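You operate a simulated robot arm through the tools that you are given. There is no shell and no other tool.

You are at the controls of a simulated robot arm. One attempt, no reset.

JOB
Clear up the spilt tablets: white ones into the blue tub, brown ones into the grey tray.
Fine: what lies in the tub stays there; tub and tray stay where they stand.

Only the result counts: the job must be done as asked and must still hold three seconds after the hand-in. Knocking over, shifting, dropping, spilling or breaking anything else fails it.

ROBOT AND FRAMES
A 6-joint arm with a two-finger parallel gripper, fixed in place. Base frame: the origin is at the foot of the arm, x ahead of it, y to its left, z up; the work surface is at about z = 0.86. Units: m, degrees, N and s.
With the tool pointing down near the work surface it reaches from about 0.24 to 0.64 m from the base axis. Its first joint turns from -66.0 to 66.0 degrees. Payload 2.7 kg.
The tool frame sits at the grasp point between the pads (the TCP): z along the fingers, y along the line on which they close. The tips reach 0.023 m beyond it. The gripper opens to 0.094 m. The fingers are 0.038 m wide and 0.01 m thick; the gripper's body (0.054 by 0.096 m) begins 0.039 m behind the TCP.
Orientation is that of the tool frame in the base frame, as [roll, pitch, yaw] about the fixed x, y, z axes, in that order (R = Rz(yaw) Ry(pitch) Rx(roll)). With the fingers straight down and closing along the base's y, the tool's x points along the base's -x, its y along +y and its z along -z.

CONTROLS
- The arm moves only by the tool servo_tool. Its arguments are lists of equal length, an entry for each row: "jaw": the closure in counts, from 0 (fully open) to 255 (shut); "translation": the shift along the tool's x, y, z in units of 200 mm (1.0 is 200 mm), a list of three; "delta_rot": the turn, a rotation vector about the tool's x, y, z in units of 120 degrees (1.0 is 120 degrees), a list of three. In form: {"jaw": [jaw, ...], "translation": [[x, y, z], ...], "delta_rot": [[rx, ry, rz], ...]}. A call has 1 to 20 rows; each row is the pose to reach, as a shift and turn from the pose commanded when the call began, along the tool's axes at that moment. A call with a number of a shift or a turn outside -1 to 1 is refused whole. Rows are played at 5 a second. More than 0.05 m and 8.6 degrees between two rows, or a gripper value outside its range, and nothing of the call is played. A pose out of reach is approached as far as the arm can. The call stops where the force on the tool passes 40 N (or 10 N more than at its start, if that is more) or the arm is blocked; 0.2 s more then pass. The fingers move at their own pace (about 0.045 m/s each) and stop on an object; they squeeze with about 42 N. The grip force told is the motor's: it shows also when the fingers shut on nothing. Time passes only in rows, and 0.2 s behind the last, so rows that repeat a pose let the fingers close. The reply holds the time, the measured pose of the TCP, the force on the tool along the base axes, the opening and the grip force, in the units named above and with some noise, with the torque about the TCP (base axes, N m) and any sound that the robot's microphone picked up.
- Cameras (640 x 400 px; columns grow to the right, rows downward): "scene" is fixed at [0.0707, -0.4287, 1.4023]; the picture's right is [0.82, -0.58, 0.00], its down [-0.34, -0.48, -0.81] and it looks along [0.47, 0.66, -0.59] (base axes); focal length 291 px, centre (320, 200). "wrist" rides on the gripper at [0.086, 0.016, -0.075] in the tool frame; the picture's right is [-0.18, 0.98, 0.00], its down [-0.58, -0.11, -0.81] and it looks along [-0.79, -0.15, 0.59] (tool axes); focal length 243 px, centre (320, 200). There is no depth. A picture from a camera that has moved, and an enlarged one, comes with that camera's place and axes in the base frame and with its lens.
- camera(camera): a new picture of that camera. The clock stands still meanwhile.
- close_up(camera, box): a new picture of the part [left, top, right, bottom] of that camera's present view, enlarged. The clock stands still meanwhile.
- close_job(): hands the job in; it is judged then, once.

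Places have to be worked out from the pictures, the camera data and where the tool is seen. Open the gripper and draw the arm clear of the work before you hand the job in, unless the task says otherwise.

The tools are called after "Request:" as a command line: name --argument value ..., lists and objects as JSON in quotes. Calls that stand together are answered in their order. servo_tool: Moves the arm, as the interface text tells. Its arguments: {"type":"object","properties":{"jaw":{"type":"array","items":{"type":"number"}},"translation":{"type":"array","items":{"type":"array","items":{"type":"number"}}},"delta_rot":{"type":"array","items":{"type":"array","items":{"type":"number"}}}},"required":["jaw","translation","delta_rot"]} The other tools are called the same way: camera (camera) takes a picture; close_up (camera, box) takes an enlarged picture of a part of a camera's view; close_job () hands the job in.

At the start:

```text
time: 0.0
position: [0.4031, -0.1313, 1.2396]
tcp_rot: [180.0, 0.0, -180.0]
wrist_force: [0.5, -0.3, -0.3]
ft_torque: [-0.01, -0.02, 0.03]
width: 0.0938
grip_force: 0.1
```

scene: 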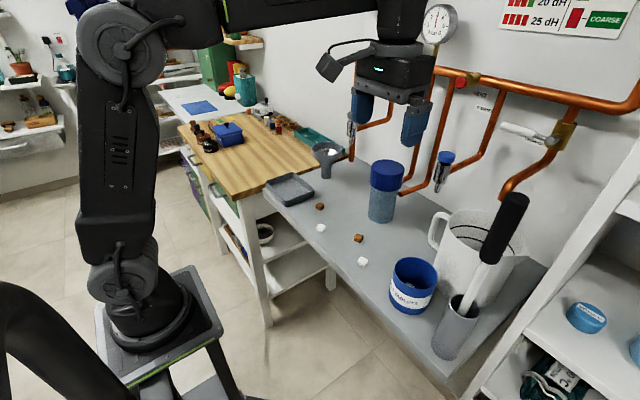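
wrist: 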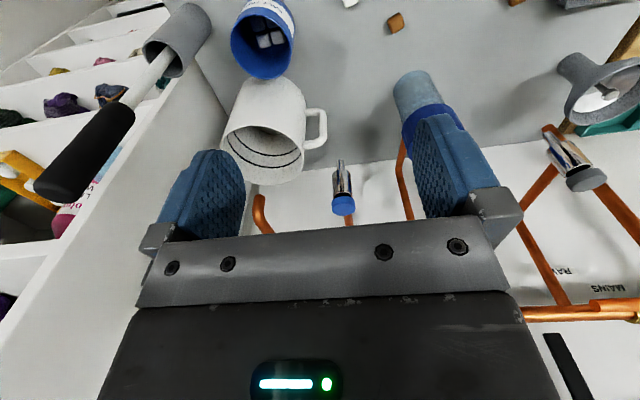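

The scene picture shows two white and two brown tablets on the grey bench, with the blue tub, grey tray, and other objects nearby. I take close-ups to locate them precisely.

Request:
close_up --camera "scene" --box '[240, 130, 480, 280]'

Request:
close_up --camera "scene" --box '[340, 200, 580, 350]'

Request:
close_up --camera "wrist" --box '[200, 0, 640, 200]'

```text
2.67 times, centred on (360, 205) of scene
camera zoom: at [0.0707, -0.4287, 1.4023], right [0.82, -0.58, 0.0], down [-0.34, -0.48, -0.81], along [0.47, 0.66, -0.59], focal length 776 px, centre (213, 187)
```

zoom: 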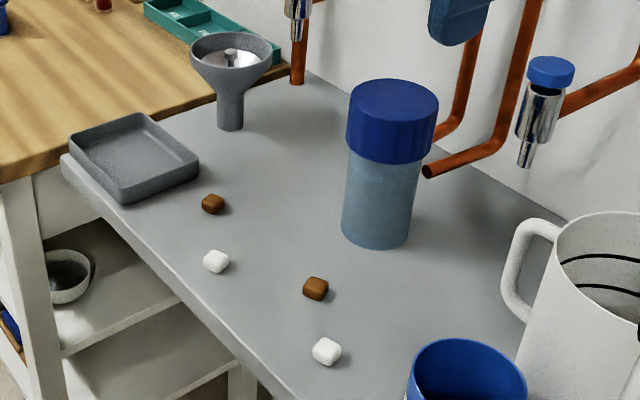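

```text
2.67 times, centred on (460, 275) of scene
camera zoom: at [0.0707, -0.4287, 1.4023], right [0.82, -0.58, 0.0], down [-0.34, -0.48, -0.81], along [0.47, 0.66, -0.59], focal length 776 px, centre (-53, 0)
```

zoom: 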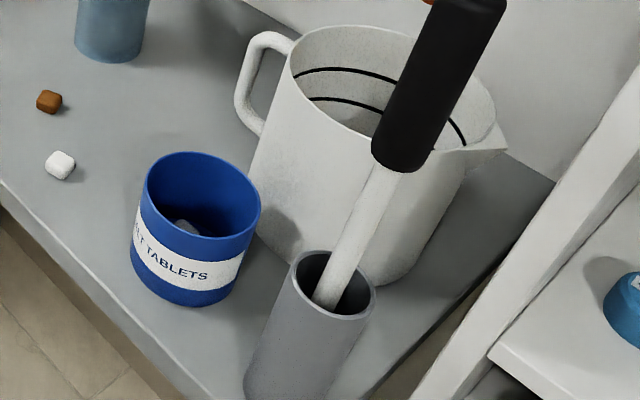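

```text
1.45 times, centred on (420, 100) of wrist
camera zoom: at [0.3148, -0.1152, 1.3147], right [0.18, 0.98, 0.0], down [0.58, -0.11, 0.81], along [0.79, -0.15, -0.59], focal length 353 px, centre (174, 346)
```

zoom: 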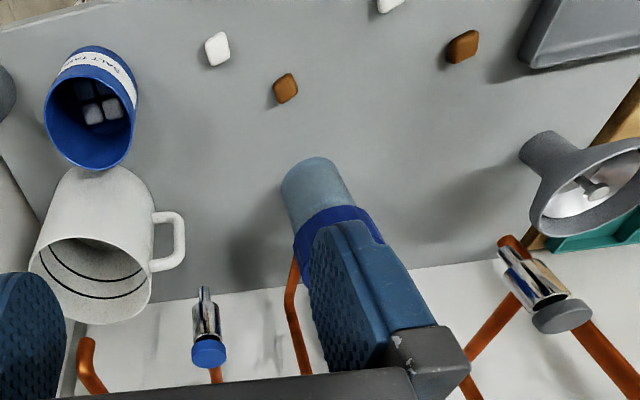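

Combining the two cameras, I place the tablets at about: white A (0.431,-0.095), brown B (0.477,-0.027), white C (0.424,0.062), brown D (0.474,0.144). The tub is centred near (0.448,-0.224) with its rim at z≈0.94, and the tray near (0.45,0.27). First I move down above white A, staying well clear of everything.

Request:
servo_tool --jaw '[0, 0, 0, 0, 0, 0, 0]' --translation '[[-0.03, 0.04, 0.15], [-0.06, 0.08, 0.35], [-0.09, 0.12, 0.55], [-0.12, 0.16, 0.75], [-0.14, 0.18, 0.9], [-0.14, 0.18, 1.0], [-0.14, 0.18, 1.0]]' --delta_rot '[[0, 0, 0], [0, 0, 0], [0, 0, 0], [0, 0, 0], [0, 0, 0], [0, 0, 0], [0, 0, 0]]'

Request:
camera --camera "wrist"

Request:
camera --camera "scene"

```text
time: 1.6
position: [0.4304, -0.096, 1.0367]
tcp_rot: [180.0, 0.1, -179.9]
wrist_force: [-0.5, 0.0, 0.3]
ft_torque: [-0.03, 0.01, 0.01]
width: 0.0941
grip_force: 0.0
```

```text
taken
camera wrist: at [0.342, -0.0785, 1.1122], right [0.18, 0.98, 0.0], down [0.58, -0.11, 0.81], along [0.79, -0.15, -0.59], focal length 243 px, centre (320, 200)
```

wrist: 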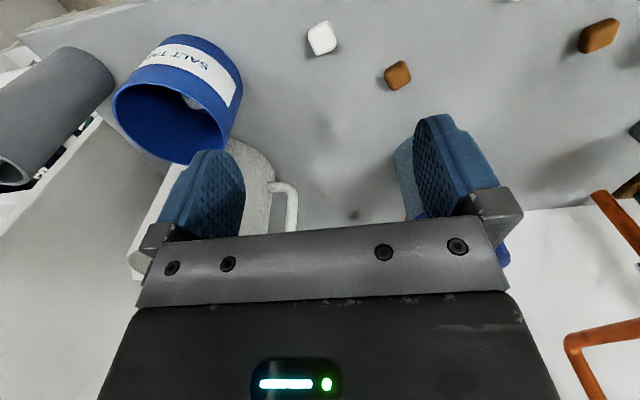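

```text
taken
```

scene: 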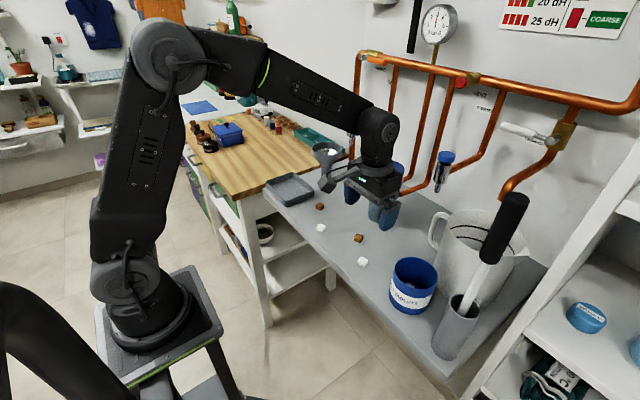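

The wrist view puts white A at about (0.430,-0.094), right under the TCP. I zoom in to read the tablets' orientation.

Request:
close_up --camera "wrist" --box '[270, 0, 430, 100]'

Request:
close_up --camera "wrist" --box '[480, 0, 640, 100]'

Request:
close_up --camera "scene" --box '[300, 190, 380, 280]'

```text
4.00 times, centred on (350, 50) of wrist
camera zoom: at [0.342, -0.0785, 1.1122], right [0.18, 0.98, 0.0], down [0.58, -0.11, 0.81], along [0.79, -0.15, -0.59], focal length 970 px, centre (200, 800)
```

zoom: 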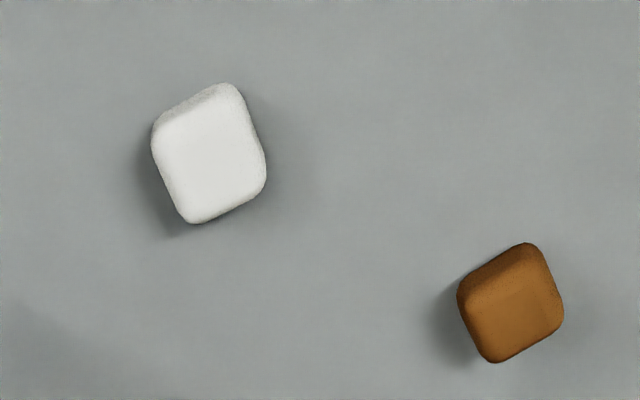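

```text
4.00 times, centred on (560, 50) of wrist
camera zoom: at [0.342, -0.0785, 1.1122], right [0.18, 0.98, 0.0], down [0.58, -0.11, 0.81], along [0.79, -0.15, -0.59], focal length 970 px, centre (-640, 800)
```

zoom: 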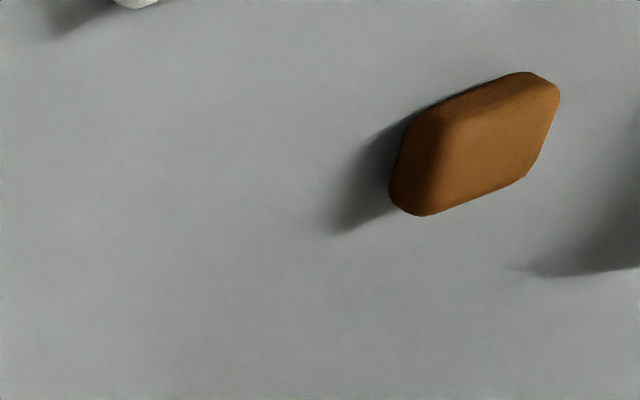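

```text
4.44 times, centred on (340, 235) of scene
camera zoom: at [0.0707, -0.4287, 1.4023], right [0.82, -0.58, 0.0], down [-0.34, -0.48, -0.81], along [0.47, 0.66, -0.59], focal length 1294 px, centre (231, 44)
```

zoom: 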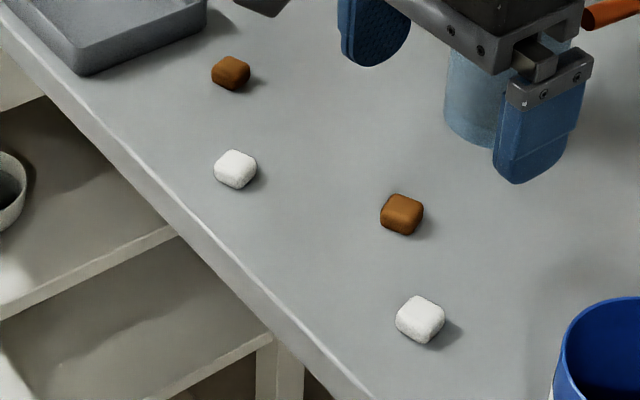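

White A is turned about +18° and is about 2 cm square. I yaw the tool to match, part-close the jaw to about 6 cm, and descend to z≈0.92 above it.

Request:
servo_tool --jaw '[40, 90, 90, 90, 90, 90]' --translation '[[0, 0, 0.1], [0, 0, 0.25], [0, 0, 0.4], [0, 0, 0.55], [0, 0, 0.55], [0, 0, 0.55]]' --delta_rot '[[0, 0, -0.05], [0, 0, -0.1], [0, 0, -0.15], [0, 0, -0.15], [0, 0, -0.15], [0, 0, -0.15]]'

Request:
camera --camera "wrist"

Request:
close_up --camera "scene" --box '[290, 180, 450, 300]'

```text
time: 3.0
position: [0.4302, -0.0956, 0.9305]
tcp_rot: [-180.0, 0.2, -162.0]
wrist_force: [1.0, -0.2, -0.2]
ft_torque: [0.0, 0.04, -0.02]
width: 0.0605
grip_force: 0.0
```

```text
taken
camera wrist: at [0.3413, -0.1072, 1.0046], right [-0.13, 0.99, 0.0], down [0.59, 0.08, 0.81], along [0.8, 0.1, -0.59], focal length 243 px, centre (320, 200)
```

wrist: 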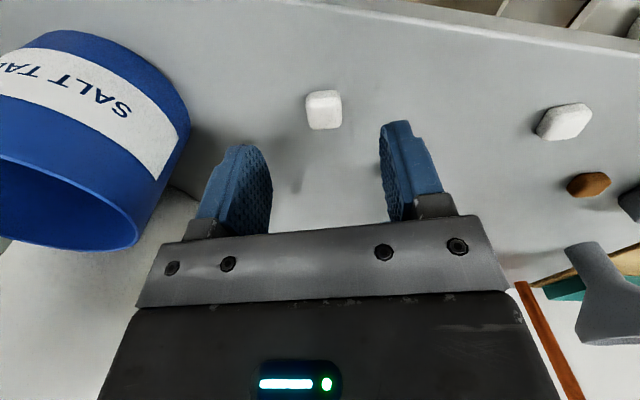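

```text
3.33 times, centred on (370, 240) of scene
camera zoom: at [0.0707, -0.4287, 1.4023], right [0.82, -0.58, 0.0], down [-0.34, -0.48, -0.81], along [0.47, 0.66, -0.59], focal length 971 px, centre (153, 67)
```

zoom: 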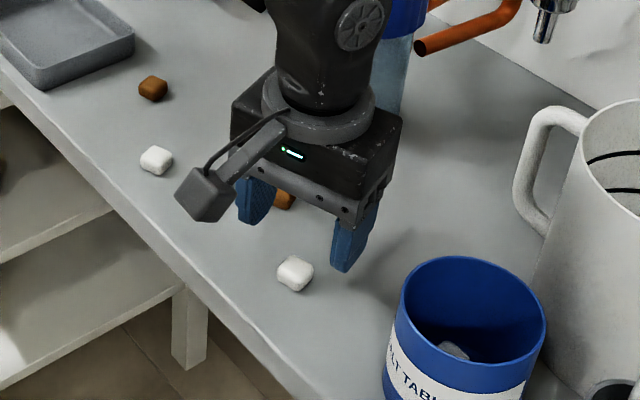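

The tablet is square between the pads and centred under the TCP at (0.430,-0.095). I descend gently to z≈0.887 and close.

Request:
servo_tool --jaw '[90, 90, 90, 90, 90, 90]' --translation '[[0, 0, 0.06], [0, 0, 0.12], [0, 0, 0.17], [0, 0, 0.2], [0, 0, 0.215], [0, 0, 0.215]]' --delta_rot '[[0, 0, 0], [0, 0, 0], [0, 0, 0], [0, 0, 0], [0, 0, 0], [0, 0, 0]]'

Request:
camera --camera "wrist"

Request:
close_up --camera "scene" --box '[330, 210, 430, 280]'

```text
time: 4.4
position: [0.4322, -0.0952, 0.8871]
tcp_rot: [180.0, 0.1, -162.0]
wrist_force: [0.5, 0.1, -0.7]
ft_torque: [0.0, 0.01, -0.02]
width: 0.0606
grip_force: 0.0
```

```text
taken
camera wrist: at [0.3427, -0.1061, 0.9621], right [-0.13, 0.99, 0.0], down [0.59, 0.08, 0.81], along [0.8, 0.1, -0.59], focal length 243 px, centre (320, 200)
```

wrist: 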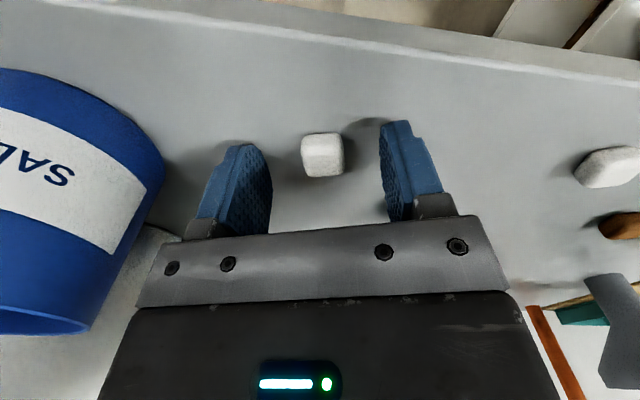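

```text
5.71 times, centred on (380, 245) of scene
camera zoom: at [0.0707, -0.4287, 1.4023], right [0.82, -0.58, 0.0], down [-0.34, -0.48, -0.81], along [0.47, 0.66, -0.59], focal length 1664 px, centre (-23, -57)
```

zoom: 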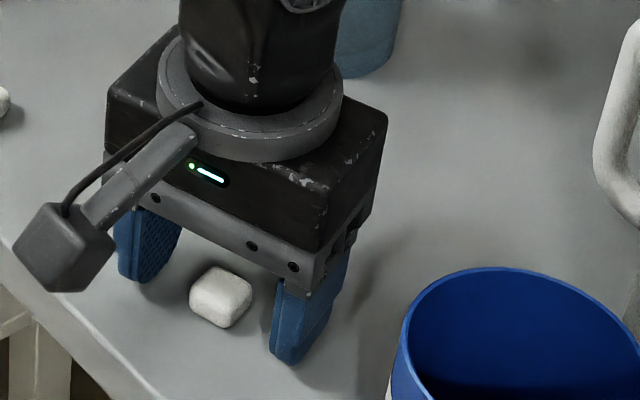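

The pads straddle the tablet without contact. Now I close on it and then lift.

Request:
servo_tool --jaw '[140, 180, 220, 220, 220, 220]' --translation '[[0, 0, 0], [0, 0, 0], [0, 0, 0], [0, 0, 0], [0, 0, 0], [0, 0, 0]]' --delta_rot '[[0, 0, 0], [0, 0, 0], [0, 0, 0], [0, 0, 0], [0, 0, 0], [0, 0, 0]]'

Request:
camera --camera "wrist"

```text
time: 5.8
position: [0.4314, -0.0946, 0.888]
tcp_rot: [-180.0, 0.0, -162.0]
wrist_force: [-0.4, 0.6, -0.3]
ft_torque: [0.0, 0.0, -0.02]
width: 0.0199
grip_force: 42.3
```

```text
taken
camera wrist: at [0.3426, -0.1062, 0.9621], right [-0.13, 0.99, 0.0], down [0.59, 0.08, 0.81], along [0.8, 0.1, -0.59], focal length 243 px, centre (320, 200)
```

wrist: 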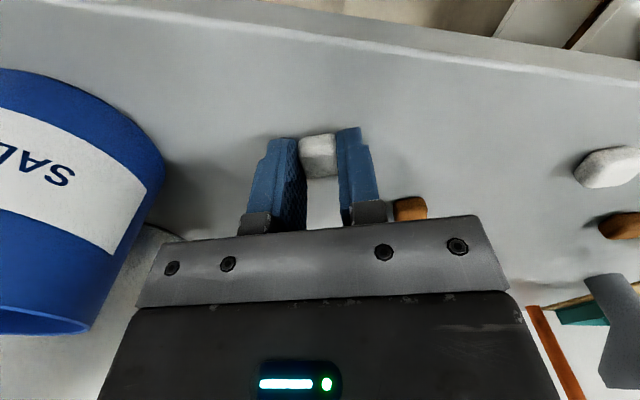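

The jaw stopped at 19.9 mm with 42 N, so white A is held. I lift 12 cm and move over the tub at about (0.448,-0.224), then check by camera.

Request:
servo_tool --jaw '[220, 220, 220, 220, 220, 220, 220, 220, 220]' --translation '[[0, 0, -0.1], [0, 0, -0.25], [0, 0, -0.4], [0, 0, -0.6], [0.03, -0.16, -0.6], [0.06, -0.32, -0.6], [0.09, -0.48, -0.6], [0.121, -0.641, -0.6], [0.121, -0.641, -0.6]]' --delta_rot '[[0, 0, 0], [0, 0, 0], [0, 0, 0], [0, 0, 0], [0, 0, 0], [0, 0, 0], [0, 0, 0], [0, 0, 0], [0, 0, 0]]'

Request:
camera --camera "wrist"

Request:
camera --camera "scene"

Request:
close_up --camera "scene" --box '[360, 190, 520, 330]'

```text
time: 7.8
position: [0.4477, -0.2251, 1.0046]
tcp_rot: [180.0, 0.1, -162.1]
wrist_force: [0.5, -0.1, 0.5]
ft_torque: [-0.05, -0.01, 0.0]
width: 0.0198
grip_force: 42.0
```

```text
taken
camera wrist: at [0.3596, -0.2358, 1.0798], right [-0.13, 0.99, 0.0], down [0.59, 0.08, 0.81], along [0.8, 0.1, -0.59], focal length 243 px, centre (320, 200)
```

wrist: 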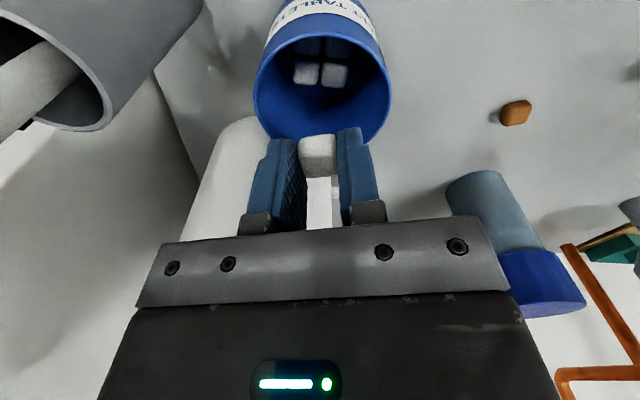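

```text
taken
```

scene: 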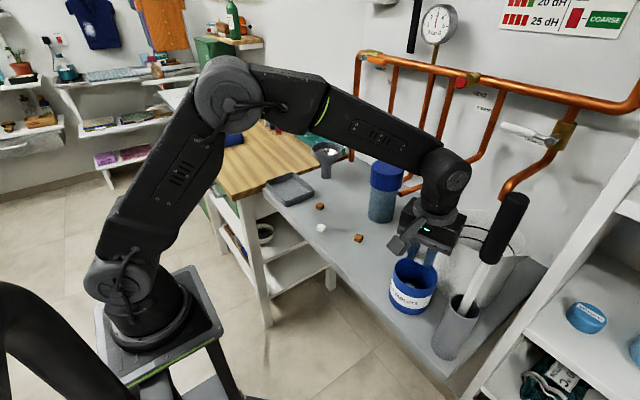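

```text
2.86 times, centred on (440, 260) of scene
camera zoom: at [0.0706, -0.4287, 1.4023], right [0.82, -0.58, 0.0], down [-0.34, -0.48, -0.81], along [0.47, 0.66, -0.59], focal length 832 px, centre (-23, 29)
```

zoom: 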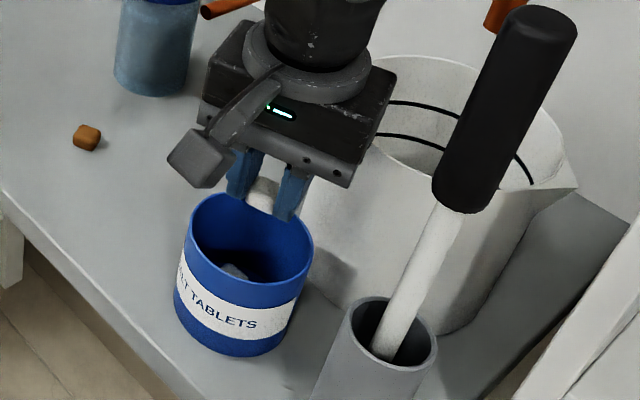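

The tub rim is centred near (0.444,-0.226), with the held tablet just above it and clear of the pitcher and wand. I shift 4 mm back, lower the tips about 2 cm inside the rim, and open only to about 3 cm to release.

Request:
servo_tool --jaw '[220, 220, 220, 220, 220, 220]' --translation '[[0.02, 0, 0.05], [0.02, 0, 0.12], [0.02, 0, 0.2], [0.02, 0, 0.27], [0.02, 0, 0.32], [0.02, 0, 0.32]]' --delta_rot '[[0, 0, 0], [0, 0, 0], [0, 0, 0], [0, 0, 0], [0, 0, 0], [0, 0, 0]]'

Request:
camera --camera "wrist"

Request:
close_up --camera "scene" --box '[360, 190, 520, 330]'

```text
time: 9.2
position: [0.4451, -0.2271, 0.9423]
tcp_rot: [180.0, 0.1, -162.0]
wrist_force: [-0.9, -0.7, 0.0]
ft_torque: [0.0, -0.01, 0.0]
width: 0.0199
grip_force: 42.4
```

```text
taken
camera wrist: at [0.3562, -0.2372, 1.0171], right [-0.13, 0.99, 0.0], down [0.59, 0.08, 0.81], along [0.8, 0.1, -0.59], focal length 243 px, centre (320, 200)
```

wrist: 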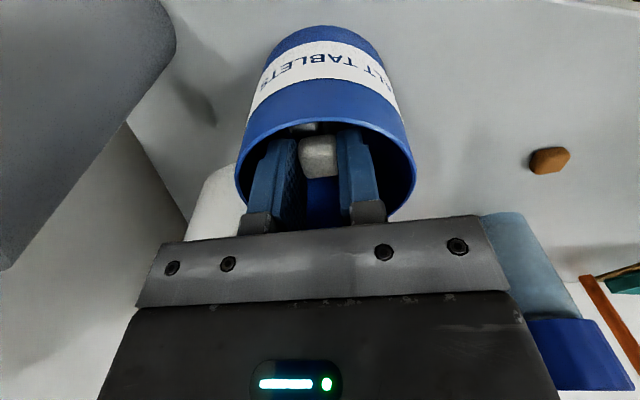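

```text
2.86 times, centred on (440, 260) of scene
camera zoom: at [0.0707, -0.4287, 1.4023], right [0.82, -0.58, 0.0], down [-0.34, -0.48, -0.81], along [0.47, 0.66, -0.59], focal length 832 px, centre (-23, 29)
```

zoom: 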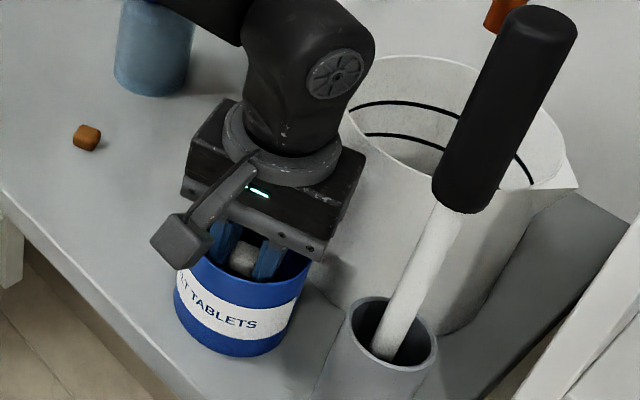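

The fingers and tablet are inside the tub, with no contact force. I open slightly to release, then withdraw straight up.

Request:
servo_tool --jaw '[190, 172, 172, 172, 172, 172, 172, 172]' --translation '[[0, 0, 0], [0, 0, 0], [0, 0, 0], [0, 0, -0.08], [0, 0, -0.2], [0, 0, -0.35], [0, 0, -0.5], [0, 0, -0.5]]' --delta_rot '[[0, 0, 0], [0, 0, 0], [0, 0, 0], [0, 0, 0], [0, 0, 0], [0, 0, 0], [0, 0, 0], [0, 0, 0]]'

Request:
camera --camera "wrist"

Request:
close_up --camera "scene" --box '[360, 190, 520, 330]'

```text
time: 11.0
position: [0.4447, -0.2269, 1.0426]
tcp_rot: [-180.0, 0.1, -162.0]
wrist_force: [-1.0, 0.6, -0.8]
ft_torque: [-0.02, 0.01, -0.02]
width: 0.0307
grip_force: 0.1
```

```text
taken
camera wrist: at [0.3564, -0.237, 1.118], right [-0.13, 0.99, 0.0], down [0.59, 0.08, 0.81], along [0.8, 0.1, -0.59], focal length 243 px, centre (320, 200)
```

wrist: 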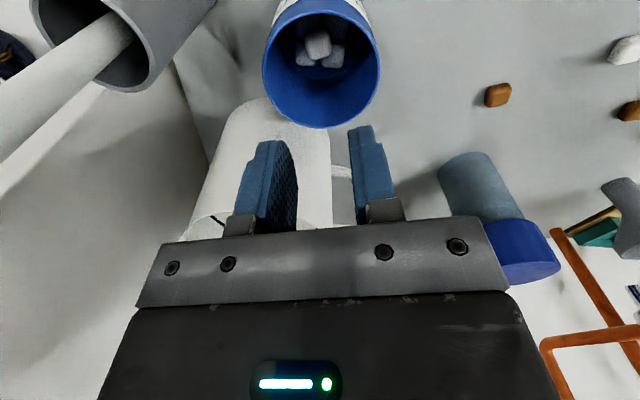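

```text
2.86 times, centred on (440, 260) of scene
camera zoom: at [0.0706, -0.4287, 1.4023], right [0.82, -0.58, 0.0], down [-0.34, -0.48, -0.81], along [0.47, 0.66, -0.59], focal length 832 px, centre (-23, 29)
```

zoom: 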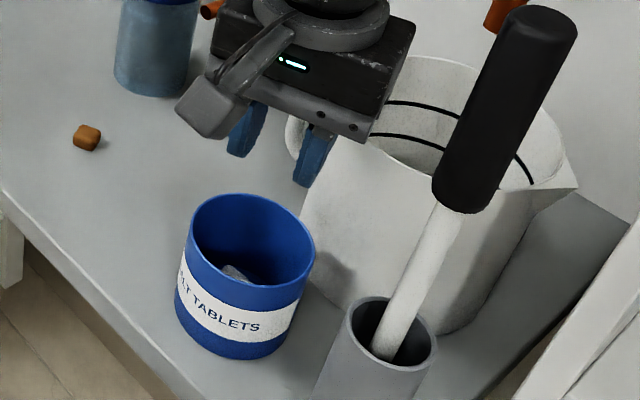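

White A lies in the tub with the others, and the tub hasn't moved. Next is brown B at about (0.476,-0.026), turned about +24°; I travel over at height and then lower to z≈0.95.

Request:
servo_tool --jaw '[172, 172, 172, 172, 150, 110, 90, 90, 90, 90]' --translation '[[-0.08, 0.16, 0], [-0.17, 0.34, 0], [-0.26, 0.52, 0], [-0.36, 0.71, 0], [-0.42, 0.83, 0], [-0.459, 0.907, 0], [-0.459, 0.907, 0.15], [-0.459, 0.907, 0.3], [-0.459, 0.907, 0.44], [-0.459, 0.907, 0.44]]' --delta_rot '[[0, 0, 0], [0, 0, 0], [0, 0, -0.02], [0, 0, -0.05], [0, 0, -0.05], [0, 0, -0.05], [0, 0, -0.05], [0, 0, -0.05], [0, 0, -0.05], [0, 0, -0.05]]'

Request:
camera --camera "wrist"

Request:
camera --camera "scene"

```text
time: 13.2
position: [0.4756, -0.0238, 0.9538]
tcp_rot: [-179.9, 0.1, -156.0]
wrist_force: [-0.7, 0.2, -0.2]
ft_torque: [0.0, -0.01, -0.01]
width: 0.0609
grip_force: 0.1
```

```text
taken
camera wrist: at [0.3884, -0.045, 1.0285], right [-0.23, 0.97, 0.0], down [0.57, 0.14, 0.81], along [0.79, 0.19, -0.59], focal length 243 px, centre (320, 200)
```

wrist: 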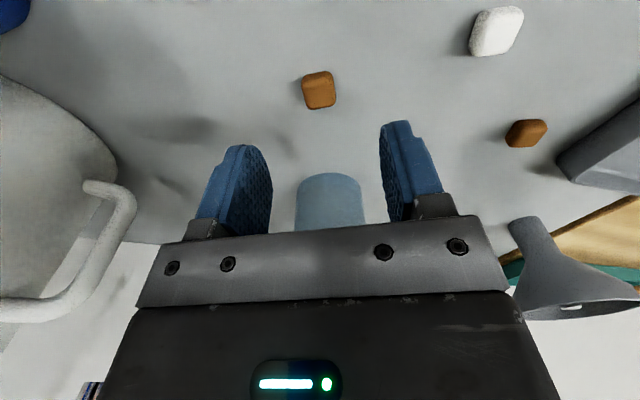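

```text
taken
```

scene: 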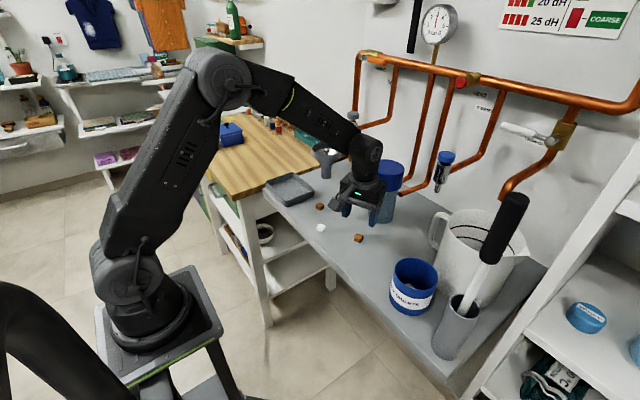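

B sits centred below the TCP and square to the pads. I descend to z≈0.887, close, and check.

Request:
servo_tool --jaw '[90, 90, 90, 90, 90, 90, 140, 180, 220, 220, 220, 220]' --translation '[[0, 0, 0.08], [0, 0, 0.17], [0, 0, 0.25], [0, 0, 0.3], [0, 0, 0.33], [0, 0, 0.33], [0, 0, 0.33], [0, 0, 0.33], [0, 0, 0.33], [0, 0, 0.33], [0, 0, 0.33], [0, 0, 0.33]]' --delta_rot '[[0, 0, 0], [0, 0, 0], [0, 0, 0], [0, 0, 0], [0, 0, 0], [0, 0, 0], [0, 0, 0], [0, 0, 0], [0, 0, 0], [0, 0, 0], [0, 0, 0], [0, 0, 0]]'

Request:
camera --camera "wrist"

```text
time: 15.8
position: [0.4767, -0.0255, 0.8888]
tcp_rot: [180.0, 0.1, -156.0]
wrist_force: [-0.2, 0.2, 0.0]
ft_torque: [0.03, 0.0, -0.03]
width: 0.0198
grip_force: 41.5
```

```text
taken
camera wrist: at [0.3889, -0.0452, 0.9636], right [-0.23, 0.97, 0.0], down [0.57, 0.14, 0.81], along [0.78, 0.19, -0.59], focal length 243 px, centre (320, 200)
```

wrist: 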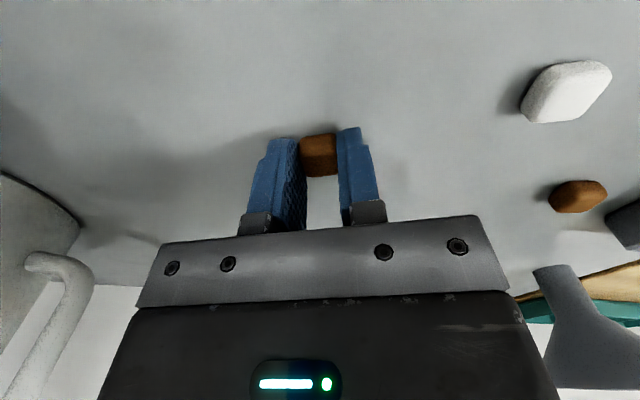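

Brown B is held (19.8 mm, 41 N). I lift to z≈1.0, turn the tool back to zero yaw and go part of the way to the tray.

Request:
servo_tool --jaw '[220, 220, 220, 220, 220, 220, 220, 220, 220, 220]' --translation '[[0, 0, -0.1], [0, 0, -0.25], [0, 0, -0.42], [0, 0, -0.55], [-0.05, 0.17, -0.55], [-0.1, 0.35, -0.55], [-0.16, 0.55, -0.55], [-0.22, 0.75, -0.55], [-0.265, 0.902, -0.55], [-0.265, 0.902, -0.55]]' --delta_rot '[[0, 0, 0], [0, 0, 0], [0, 0, 0], [0, 0, 0], [0, 0, 0.05], [0, 0, 0.1], [0, 0, 0.15], [0, 0, 0.2], [0, 0, 0.2], [0, 0, 0.2]]'

Request:
camera --camera "wrist"

Request:
camera --camera "scene"

```text
time: 18.0
position: [0.4514, 0.1617, 0.999]
tcp_rot: [-180.0, 0.1, 180.0]
wrist_force: [0.3, -0.4, 0.3]
ft_torque: [0.01, -0.02, 0.03]
width: 0.02
grip_force: 42.0
```

```text
taken
camera wrist: at [0.3633, 0.1773, 1.0744], right [0.18, 0.98, 0.0], down [0.58, -0.11, 0.81], along [0.79, -0.15, -0.59], focal length 243 px, centre (320, 200)
```

wrist: 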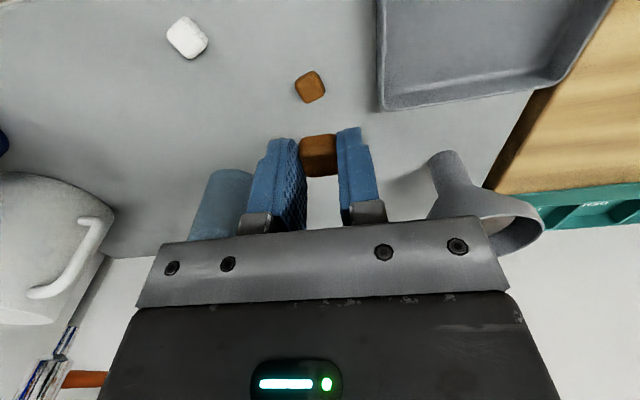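

```text
taken
```

scene: 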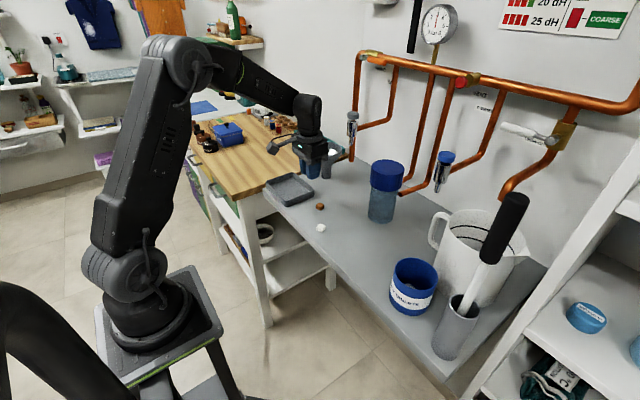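

D reads about (0.474,0.146) and C about (0.420,0.063); the tray spans roughly x 0.39–0.50, y 0.207–0.335. I carry B over the tray's far half at (0.430,0.29) and lower to z≈0.93 for a look.

Request:
servo_tool --jaw '[220, 220, 220, 220, 220, 220, 220]' --translation '[[0.03, 0.16, 0], [0.06, 0.36, 0], [0.09, 0.55, 0], [0.107, 0.64, 0.05], [0.107, 0.64, 0.2], [0.107, 0.64, 0.345], [0.107, 0.64, 0.345]]' --delta_rot '[[0, 0, 0], [0, 0, 0], [0, 0, 0], [0, 0, 0], [0, 0, 0], [0, 0, 0], [0, 0, 0]]'

Request:
camera --camera "wrist"

Request:
close_up --camera "scene" --box '[240, 120, 360, 220]'

```text
time: 19.6
position: [0.4277, 0.2881, 0.9302]
tcp_rot: [179.9, 0.1, -179.9]
wrist_force: [-1.1, 0.1, -0.2]
ft_torque: [0.01, 0.0, 0.0]
width: 0.02
grip_force: 42.1
```

```text
taken
camera wrist: at [0.3388, 0.3046, 1.0051], right [0.18, 0.98, 0.0], down [0.58, -0.11, 0.81], along [0.79, -0.15, -0.59], focal length 243 px, centre (320, 200)
```

wrist: 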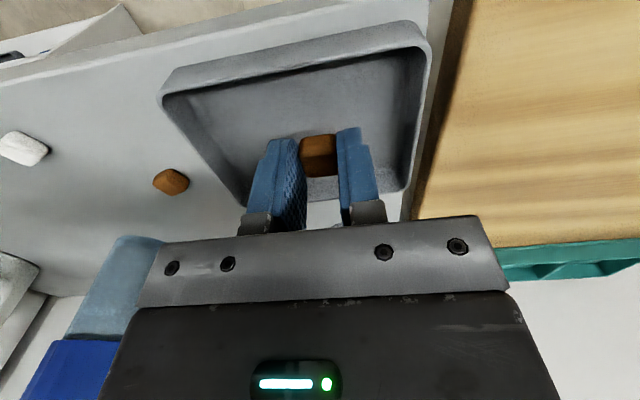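

```text
4.00 times, centred on (300, 170) of scene
camera zoom: at [0.0707, -0.4287, 1.4023], right [0.82, -0.58, 0.0], down [-0.34, -0.48, -0.81], along [0.47, 0.66, -0.59], focal length 1165 px, centre (400, 320)
```

zoom: 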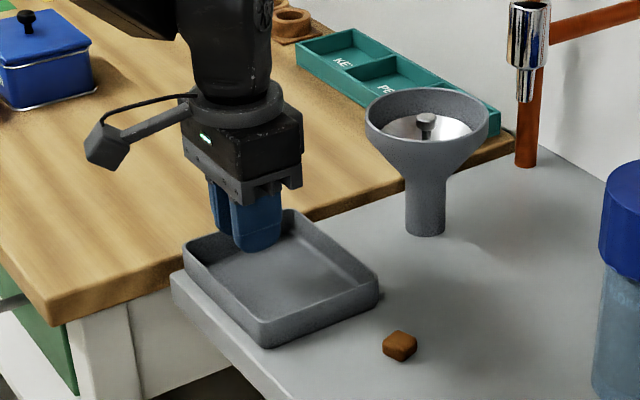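

B hangs inside the tray's outline (x 0.391–0.497, y 0.21–0.34). I lower until it is just off the tray floor, open a little, and rise.

Request:
servo_tool --jaw '[220, 220, 220, 220, 220, 190, 172, 172, 172, 172, 172, 172]' --translation '[[0, 0, 0.05], [0, 0, 0.1], [0, 0, 0.14], [0, 0, 0.17], [0, 0, 0.17], [0, 0, 0.17], [0, 0, 0.17], [0, 0, 0.17], [0, 0, 0.1], [0, 0, 0], [0, 0, -0.2], [0, 0, -0.35]]' --delta_rot '[[0, 0, 0], [0, 0, 0], [0, 0, 0], [0, 0, 0], [0, 0, 0], [0, 0, 0], [0, 0, 0], [0, 0, 0], [0, 0, 0], [0, 0, 0], [0, 0, 0], [0, 0, 0]]'

Request:
camera --camera "wrist"

Request:
close_up --camera "scene" --box '[240, 120, 360, 220]'

```text
time: 22.2
position: [0.4285, 0.2876, 1.0007]
tcp_rot: [-180.0, 0.0, -179.9]
wrist_force: [-0.1, 0.2, -0.2]
ft_torque: [0.03, 0.01, 0.0]
width: 0.0306
grip_force: 0.0
```

```text
taken
camera wrist: at [0.3404, 0.3047, 1.0756], right [0.18, 0.98, 0.0], down [0.58, -0.11, 0.81], along [0.79, -0.15, -0.59], focal length 243 px, centre (320, 200)
```

wrist: 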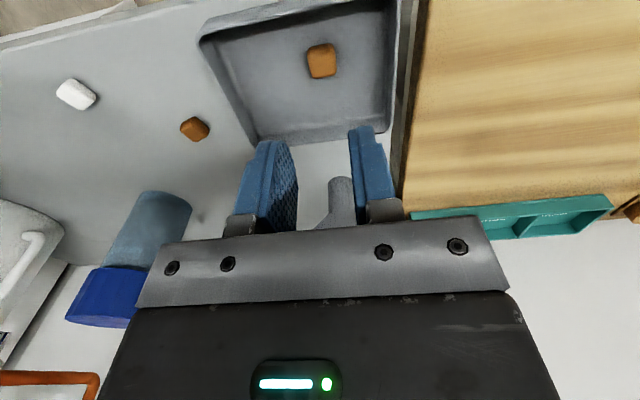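

```text
4.00 times, centred on (300, 170) of scene
camera zoom: at [0.0706, -0.4287, 1.4023], right [0.82, -0.58, 0.0], down [-0.34, -0.48, -0.81], along [0.47, 0.66, -0.59], focal length 1165 px, centre (400, 320)
```

zoom: 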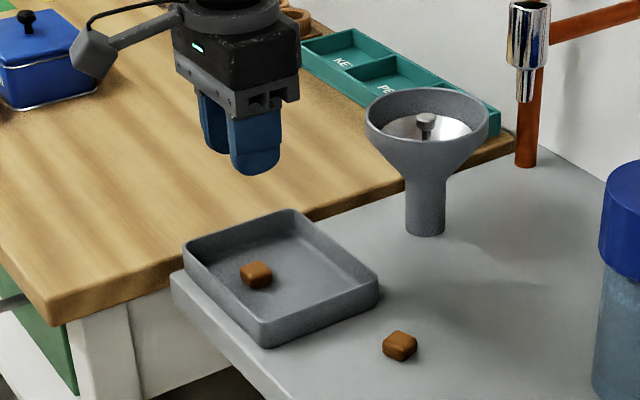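

B rests in the tray. Next I move above brown D at (0.474,0.146), at z≈0.96, and look at its orientation.

Request:
servo_tool --jaw '[172, 172, 150, 110, 90, 90]' --translation '[[-0.06, -0.18, 0], [-0.12, -0.38, 0], [-0.18, -0.57, 0], [-0.2275, -0.708, 0.05], [-0.2275, -0.708, 0.2], [-0.2275, -0.708, 0.2]]' --delta_rot '[[0, 0, 0], [0, 0, 0], [0, 0, 0], [0, 0, 0], [0, 0, 0], [0, 0, 0]]'

Request:
camera --camera "wrist"

Request:
close_up --camera "wrist" --box '[260, 50, 380, 130]'

```text
time: 23.6
position: [0.4737, 0.146, 0.9581]
tcp_rot: [-180.0, 0.1, 180.0]
wrist_force: [-0.2, -0.7, -0.6]
ft_torque: [0.02, 0.02, -0.01]
width: 0.0605
grip_force: 0.1
```

```text
taken
camera wrist: at [0.3857, 0.1632, 1.0339], right [0.18, 0.98, 0.0], down [0.58, -0.11, 0.81], along [0.79, -0.15, -0.59], focal length 243 px, centre (320, 200)
```

wrist: 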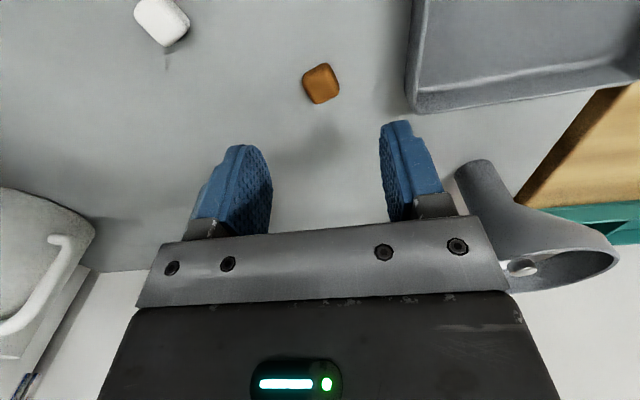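

```text
5.00 times, centred on (320, 90) of wrist
camera zoom: at [0.3857, 0.1632, 1.0339], right [0.18, 0.98, 0.0], down [0.58, -0.11, 0.81], along [0.79, -0.15, -0.59], focal length 1213 px, centre (320, 750)
```

zoom: 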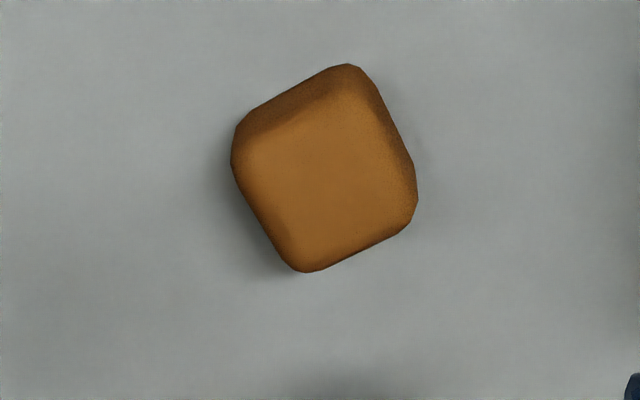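

D is turned about +18° and sits at (0.473,0.147), under the TCP. I yaw, descend, close and check.

Request:
servo_tool --jaw '[90, 90, 90, 90, 90, 90, 90, 140, 180, 220, 220, 220, 220]' --translation '[[0, 0, 0], [0, 0, 0.05], [0, 0, 0.12], [0, 0, 0.22], [0, 0, 0.3], [0, 0, 0.348], [0, 0, 0.348], [0, 0, 0.348], [0, 0, 0.348], [0, 0, 0.348], [0, 0, 0.348], [0, 0, 0.348], [0, 0, 0.348]]' --delta_rot '[[0, 0, -0.05], [0, 0, -0.1], [0, 0, -0.15], [0, 0, -0.15], [0, 0, -0.15], [0, 0, -0.15], [0, 0, -0.15], [0, 0, -0.15], [0, 0, -0.15], [0, 0, -0.15], [0, 0, -0.15], [0, 0, -0.15], [0, 0, -0.15]]'

Request:
camera --camera "wrist"

```text
time: 26.4
position: [0.4749, 0.1475, 0.8901]
tcp_rot: [-179.9, 0.1, -162.0]
wrist_force: [-0.2, -0.1, 0.1]
ft_torque: [0.02, -0.04, 0.02]
width: 0.0198
grip_force: 42.2
```

```text
taken
camera wrist: at [0.3869, 0.1363, 0.9648], right [-0.13, 0.99, 0.0], down [0.59, 0.08, 0.81], along [0.8, 0.1, -0.59], focal length 243 px, centre (320, 200)
```

wrist: 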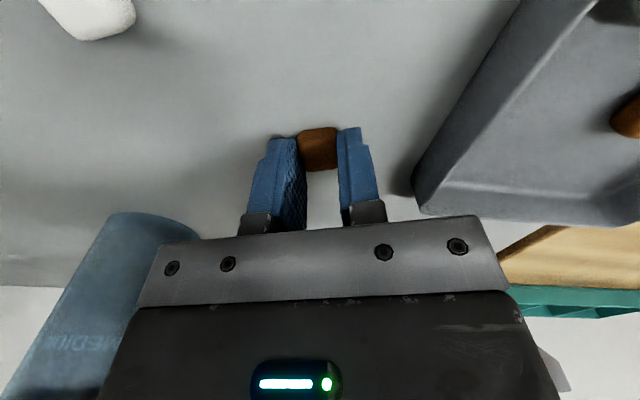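

D is held. I lift, unyaw, and carry it over the tray's near half at (0.463,0.255), away from B, then check.

Request:
servo_tool --jaw '[220, 220, 220, 220, 220, 220, 220, 220, 220]' --translation '[[0, 0, -0.1], [0, 0, -0.25], [0, 0, -0.42], [-0.03, 0.15, -0.42], [-0.07, 0.35, -0.42], [-0.111, 0.532, -0.42], [-0.111, 0.532, -0.35], [-0.111, 0.532, -0.22], [-0.111, 0.532, -0.22]]' --delta_rot '[[0, 0, 0], [0, 0, 0], [0, 0, 0], [0, 0, 0.05], [0, 0, 0.1], [0, 0, 0.15], [0, 0, 0.15], [0, 0, 0.15], [0, 0, 0.15]]'

Request:
camera --camera "wrist"

Request:
close_up --camera "scene" --box '[240, 120, 360, 220]'

```text
time: 28.4
position: [0.4623, 0.2567, 0.9338]
tcp_rot: [-180.0, 0.1, 180.0]
wrist_force: [-0.8, -1.2, -0.3]
ft_torque: [0.0, 0.02, 0.02]
width: 0.02
grip_force: 42.0
```

```text
taken
camera wrist: at [0.3743, 0.2735, 1.0089], right [0.18, 0.98, 0.0], down [0.58, -0.11, 0.81], along [0.79, -0.15, -0.59], focal length 243 px, centre (320, 200)
```

wrist: 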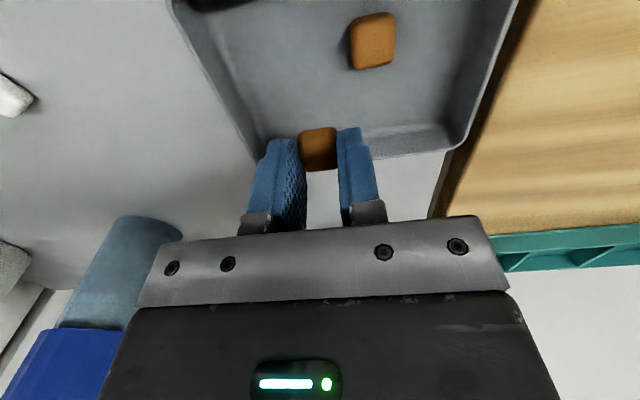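

```text
4.00 times, centred on (300, 170) of scene
camera zoom: at [0.0707, -0.4287, 1.4023], right [0.82, -0.58, 0.0], down [-0.34, -0.48, -0.81], along [0.47, 0.66, -0.59], focal length 1165 px, centre (400, 320)
```

zoom: 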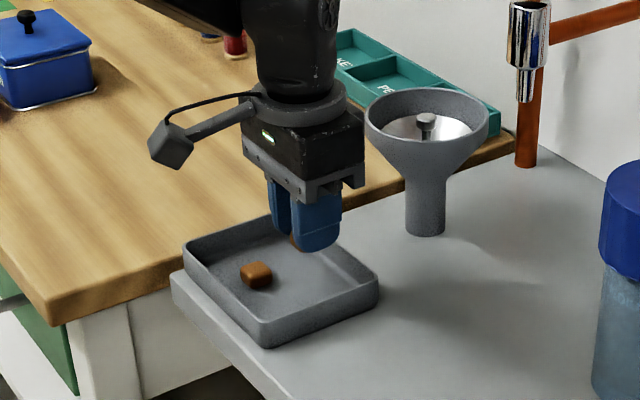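

The spot is clear: B is at (0.428,0.29) and the tray walls are over 1 cm from the fingers. I nudge slightly away from B, lower, release and rise.

Request:
servo_tool --jaw '[220, 220, 220, 220, 220, 190, 172, 172, 172, 172, 172, 172]' --translation '[[-0.01, -0.03, 0.04], [-0.01, -0.03, 0.1], [-0.01, -0.03, 0.15], [-0.01, -0.03, 0.19], [-0.01, -0.03, 0.19], [-0.01, -0.03, 0.19], [-0.01, -0.03, 0.19], [-0.01, -0.03, 0.19], [-0.01, -0.03, 0.12], [-0.01, -0.03, 0], [-0.01, -0.03, -0.2], [-0.01, -0.03, -0.33]]' --delta_rot '[[0, 0, 0], [0, 0, 0], [0, 0, 0], [0, 0, 0], [0, 0, 0], [0, 0, 0], [0, 0, 0], [0, 0, 0], [0, 0, 0], [0, 0, 0], [0, 0, 0], [0, 0, 0]]'

Request:
camera --camera "wrist"

Request:
close_up --camera "scene" --box '[240, 120, 360, 220]'

```text
time: 31.0
position: [0.465, 0.2487, 1.0025]
tcp_rot: [-180.0, 0.1, 180.0]
wrist_force: [0.7, -0.3, -0.1]
ft_torque: [0.02, 0.0, -0.01]
width: 0.0304
grip_force: 0.1
```

```text
taken
camera wrist: at [0.3775, 0.266, 1.0765], right [0.18, 0.98, 0.0], down [0.58, -0.11, 0.81], along [0.79, -0.15, -0.59], focal length 243 px, centre (320, 200)
```

wrist: 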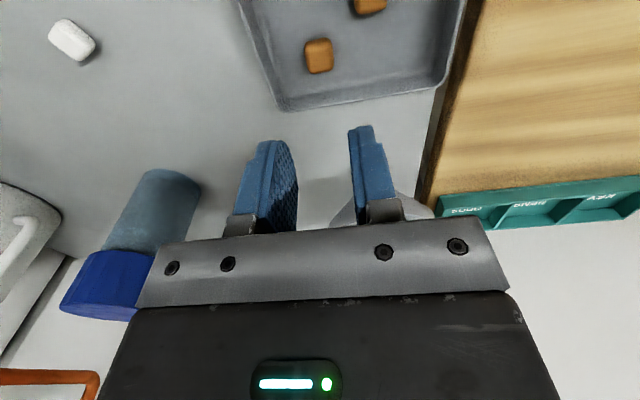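

```text
4.00 times, centred on (300, 170) of scene
camera zoom: at [0.0706, -0.4287, 1.4023], right [0.82, -0.58, 0.0], down [-0.34, -0.48, -0.81], along [0.47, 0.66, -0.59], focal length 1165 px, centre (400, 320)
```

zoom: 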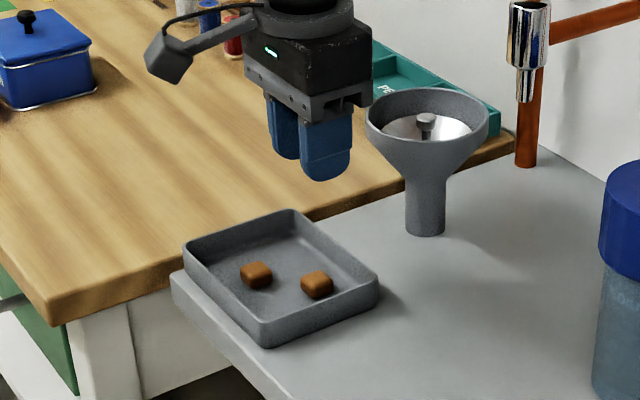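

Both browns are in the tray, which hasn't moved. Now I go to white C at about (0.421,0.062) and look from z≈0.96.

Request:
servo_tool --jaw '[172, 172, 172, 150, 110, 90, 90, 90]' --translation '[[0.05, -0.19, 0], [0.1, -0.39, 0], [0.15, -0.59, 0], [0.19, -0.78, 0], [0.22, -0.935, 0], [0.22, -0.935, 0.1], [0.22, -0.935, 0.2], [0.22, -0.935, 0.2]]' --delta_rot '[[0, 0, 0], [0, 0, 0], [0, 0, 0], [0, 0, 0], [0, 0, 0], [0, 0, 0], [0, 0, 0], [0, 0, 0]]'

Request:
camera --camera "wrist"

Request:
close_up --camera "wrist" --box '[260, 50, 380, 130]'

```text
time: 32.8
position: [0.4205, 0.0628, 0.9622]
tcp_rot: [180.0, 0.2, -180.0]
wrist_force: [-0.2, -0.3, 0.0]
ft_torque: [-0.02, -0.01, -0.05]
width: 0.0608
grip_force: 0.1
```

```text
taken
camera wrist: at [0.3331, 0.0791, 1.0365], right [0.18, 0.98, 0.0], down [0.58, -0.11, 0.81], along [0.79, -0.15, -0.59], focal length 243 px, centre (320, 200)
```

wrist: 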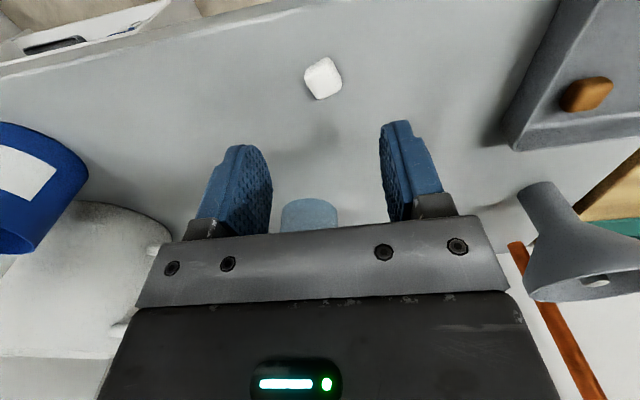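

```text
5.00 times, centred on (320, 90) of wrist
camera zoom: at [0.3331, 0.0791, 1.0365], right [0.18, 0.98, 0.0], down [0.58, -0.11, 0.81], along [0.79, -0.15, -0.59], focal length 1213 px, centre (320, 750)
```

zoom: 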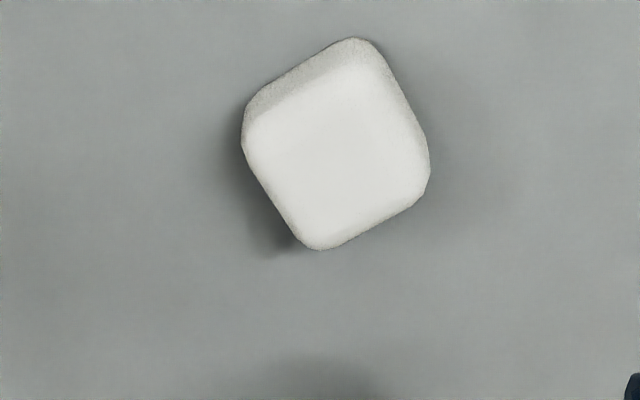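

C is turned about +20° at (0.419,0.065). I yaw, shift 2 mm, descend, close and check.

Request:
servo_tool --jaw '[90, 90, 90, 90, 90, 90, 90, 140, 180, 220, 220, 220, 220]' --translation '[[0.005, 0.01, 0], [0.005, 0.01, 0.05], [0.005, 0.01, 0.12], [0.005, 0.01, 0.22], [0.005, 0.01, 0.31], [0.005, 0.01, 0.36], [0.005, 0.01, 0.36], [0.005, 0.01, 0.36], [0.005, 0.01, 0.36], [0.005, 0.01, 0.36], [0.005, 0.01, 0.36], [0.005, 0.01, 0.36], [0.005, 0.01, 0.36]]' --delta_rot '[[0, 0, -0.055], [0, 0, -0.11], [0, 0, -0.165], [0, 0, -0.165], [0, 0, -0.165], [0, 0, -0.165], [0, 0, -0.165], [0, 0, -0.165], [0, 0, -0.165], [0, 0, -0.165], [0, 0, -0.165], [0, 0, -0.165], [0, 0, -0.165]]'

Request:
camera --camera "wrist"

```text
time: 35.6
position: [0.4193, 0.0645, 0.8873]
tcp_rot: [179.9, 0.2, -160.2]
wrist_force: [-0.4, -1.0, 0.3]
ft_torque: [-0.02, -0.02, -0.01]
width: 0.0198
grip_force: 41.8
```

```text
taken
camera wrist: at [0.331, 0.0505, 0.9626], right [-0.16, 0.99, 0.0], down [0.58, 0.09, 0.81], along [0.8, 0.13, -0.59], focal length 243 px, centre (320, 200)
```

wrist: 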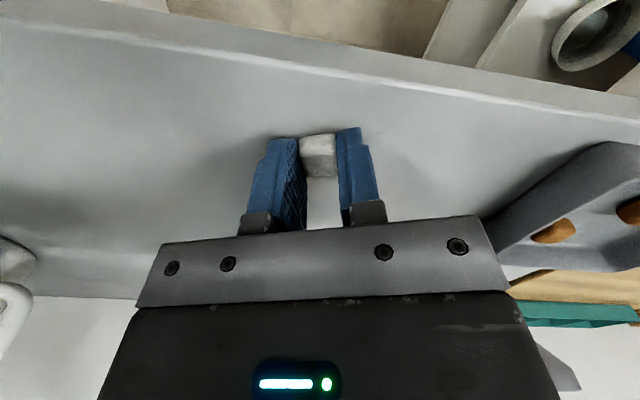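

White C is held. I lift to z≈1.01, unyaw, and go most of the way towards the tub.

Request:
servo_tool --jaw '[220, 220, 220, 220, 220, 220, 220, 220, 220, 220]' --translation '[[0, 0, -0.1], [0, 0, -0.25], [0, 0, -0.42], [0, 0, -0.6], [0.04, -0.16, -0.62], [0.09, -0.34, -0.62], [0.14, -0.53, -0.62], [0.19, -0.72, -0.62], [0.223, -0.846, -0.62], [0.223, -0.846, -0.62]]' --delta_rot '[[0, 0, 0], [0, 0, 0], [0, 0, 0], [0, 0, 0], [0, 0, 0.05], [0, 0, 0.1], [0, 0, 0.15], [0, 0, 0.165], [0, 0, 0.165], [0, 0, 0.165]]'

Request:
camera --camera "wrist"

```text
time: 37.8
position: [0.4338, -0.1102, 1.0105]
tcp_rot: [179.9, 0.1, 179.9]
wrist_force: [-0.1, 0.4, 0.7]
ft_torque: [0.02, -0.01, 0.01]
width: 0.0198
grip_force: 41.7
```

```text
taken
camera wrist: at [0.3465, -0.0932, 1.086], right [0.18, 0.98, 0.0], down [0.58, -0.11, 0.81], along [0.79, -0.15, -0.59], focal length 243 px, centre (320, 200)
```

wrist: 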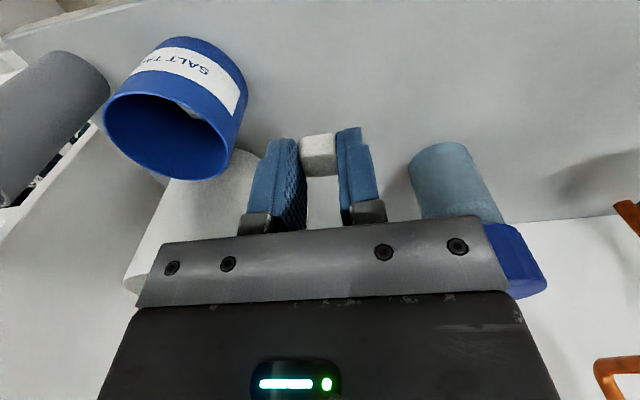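

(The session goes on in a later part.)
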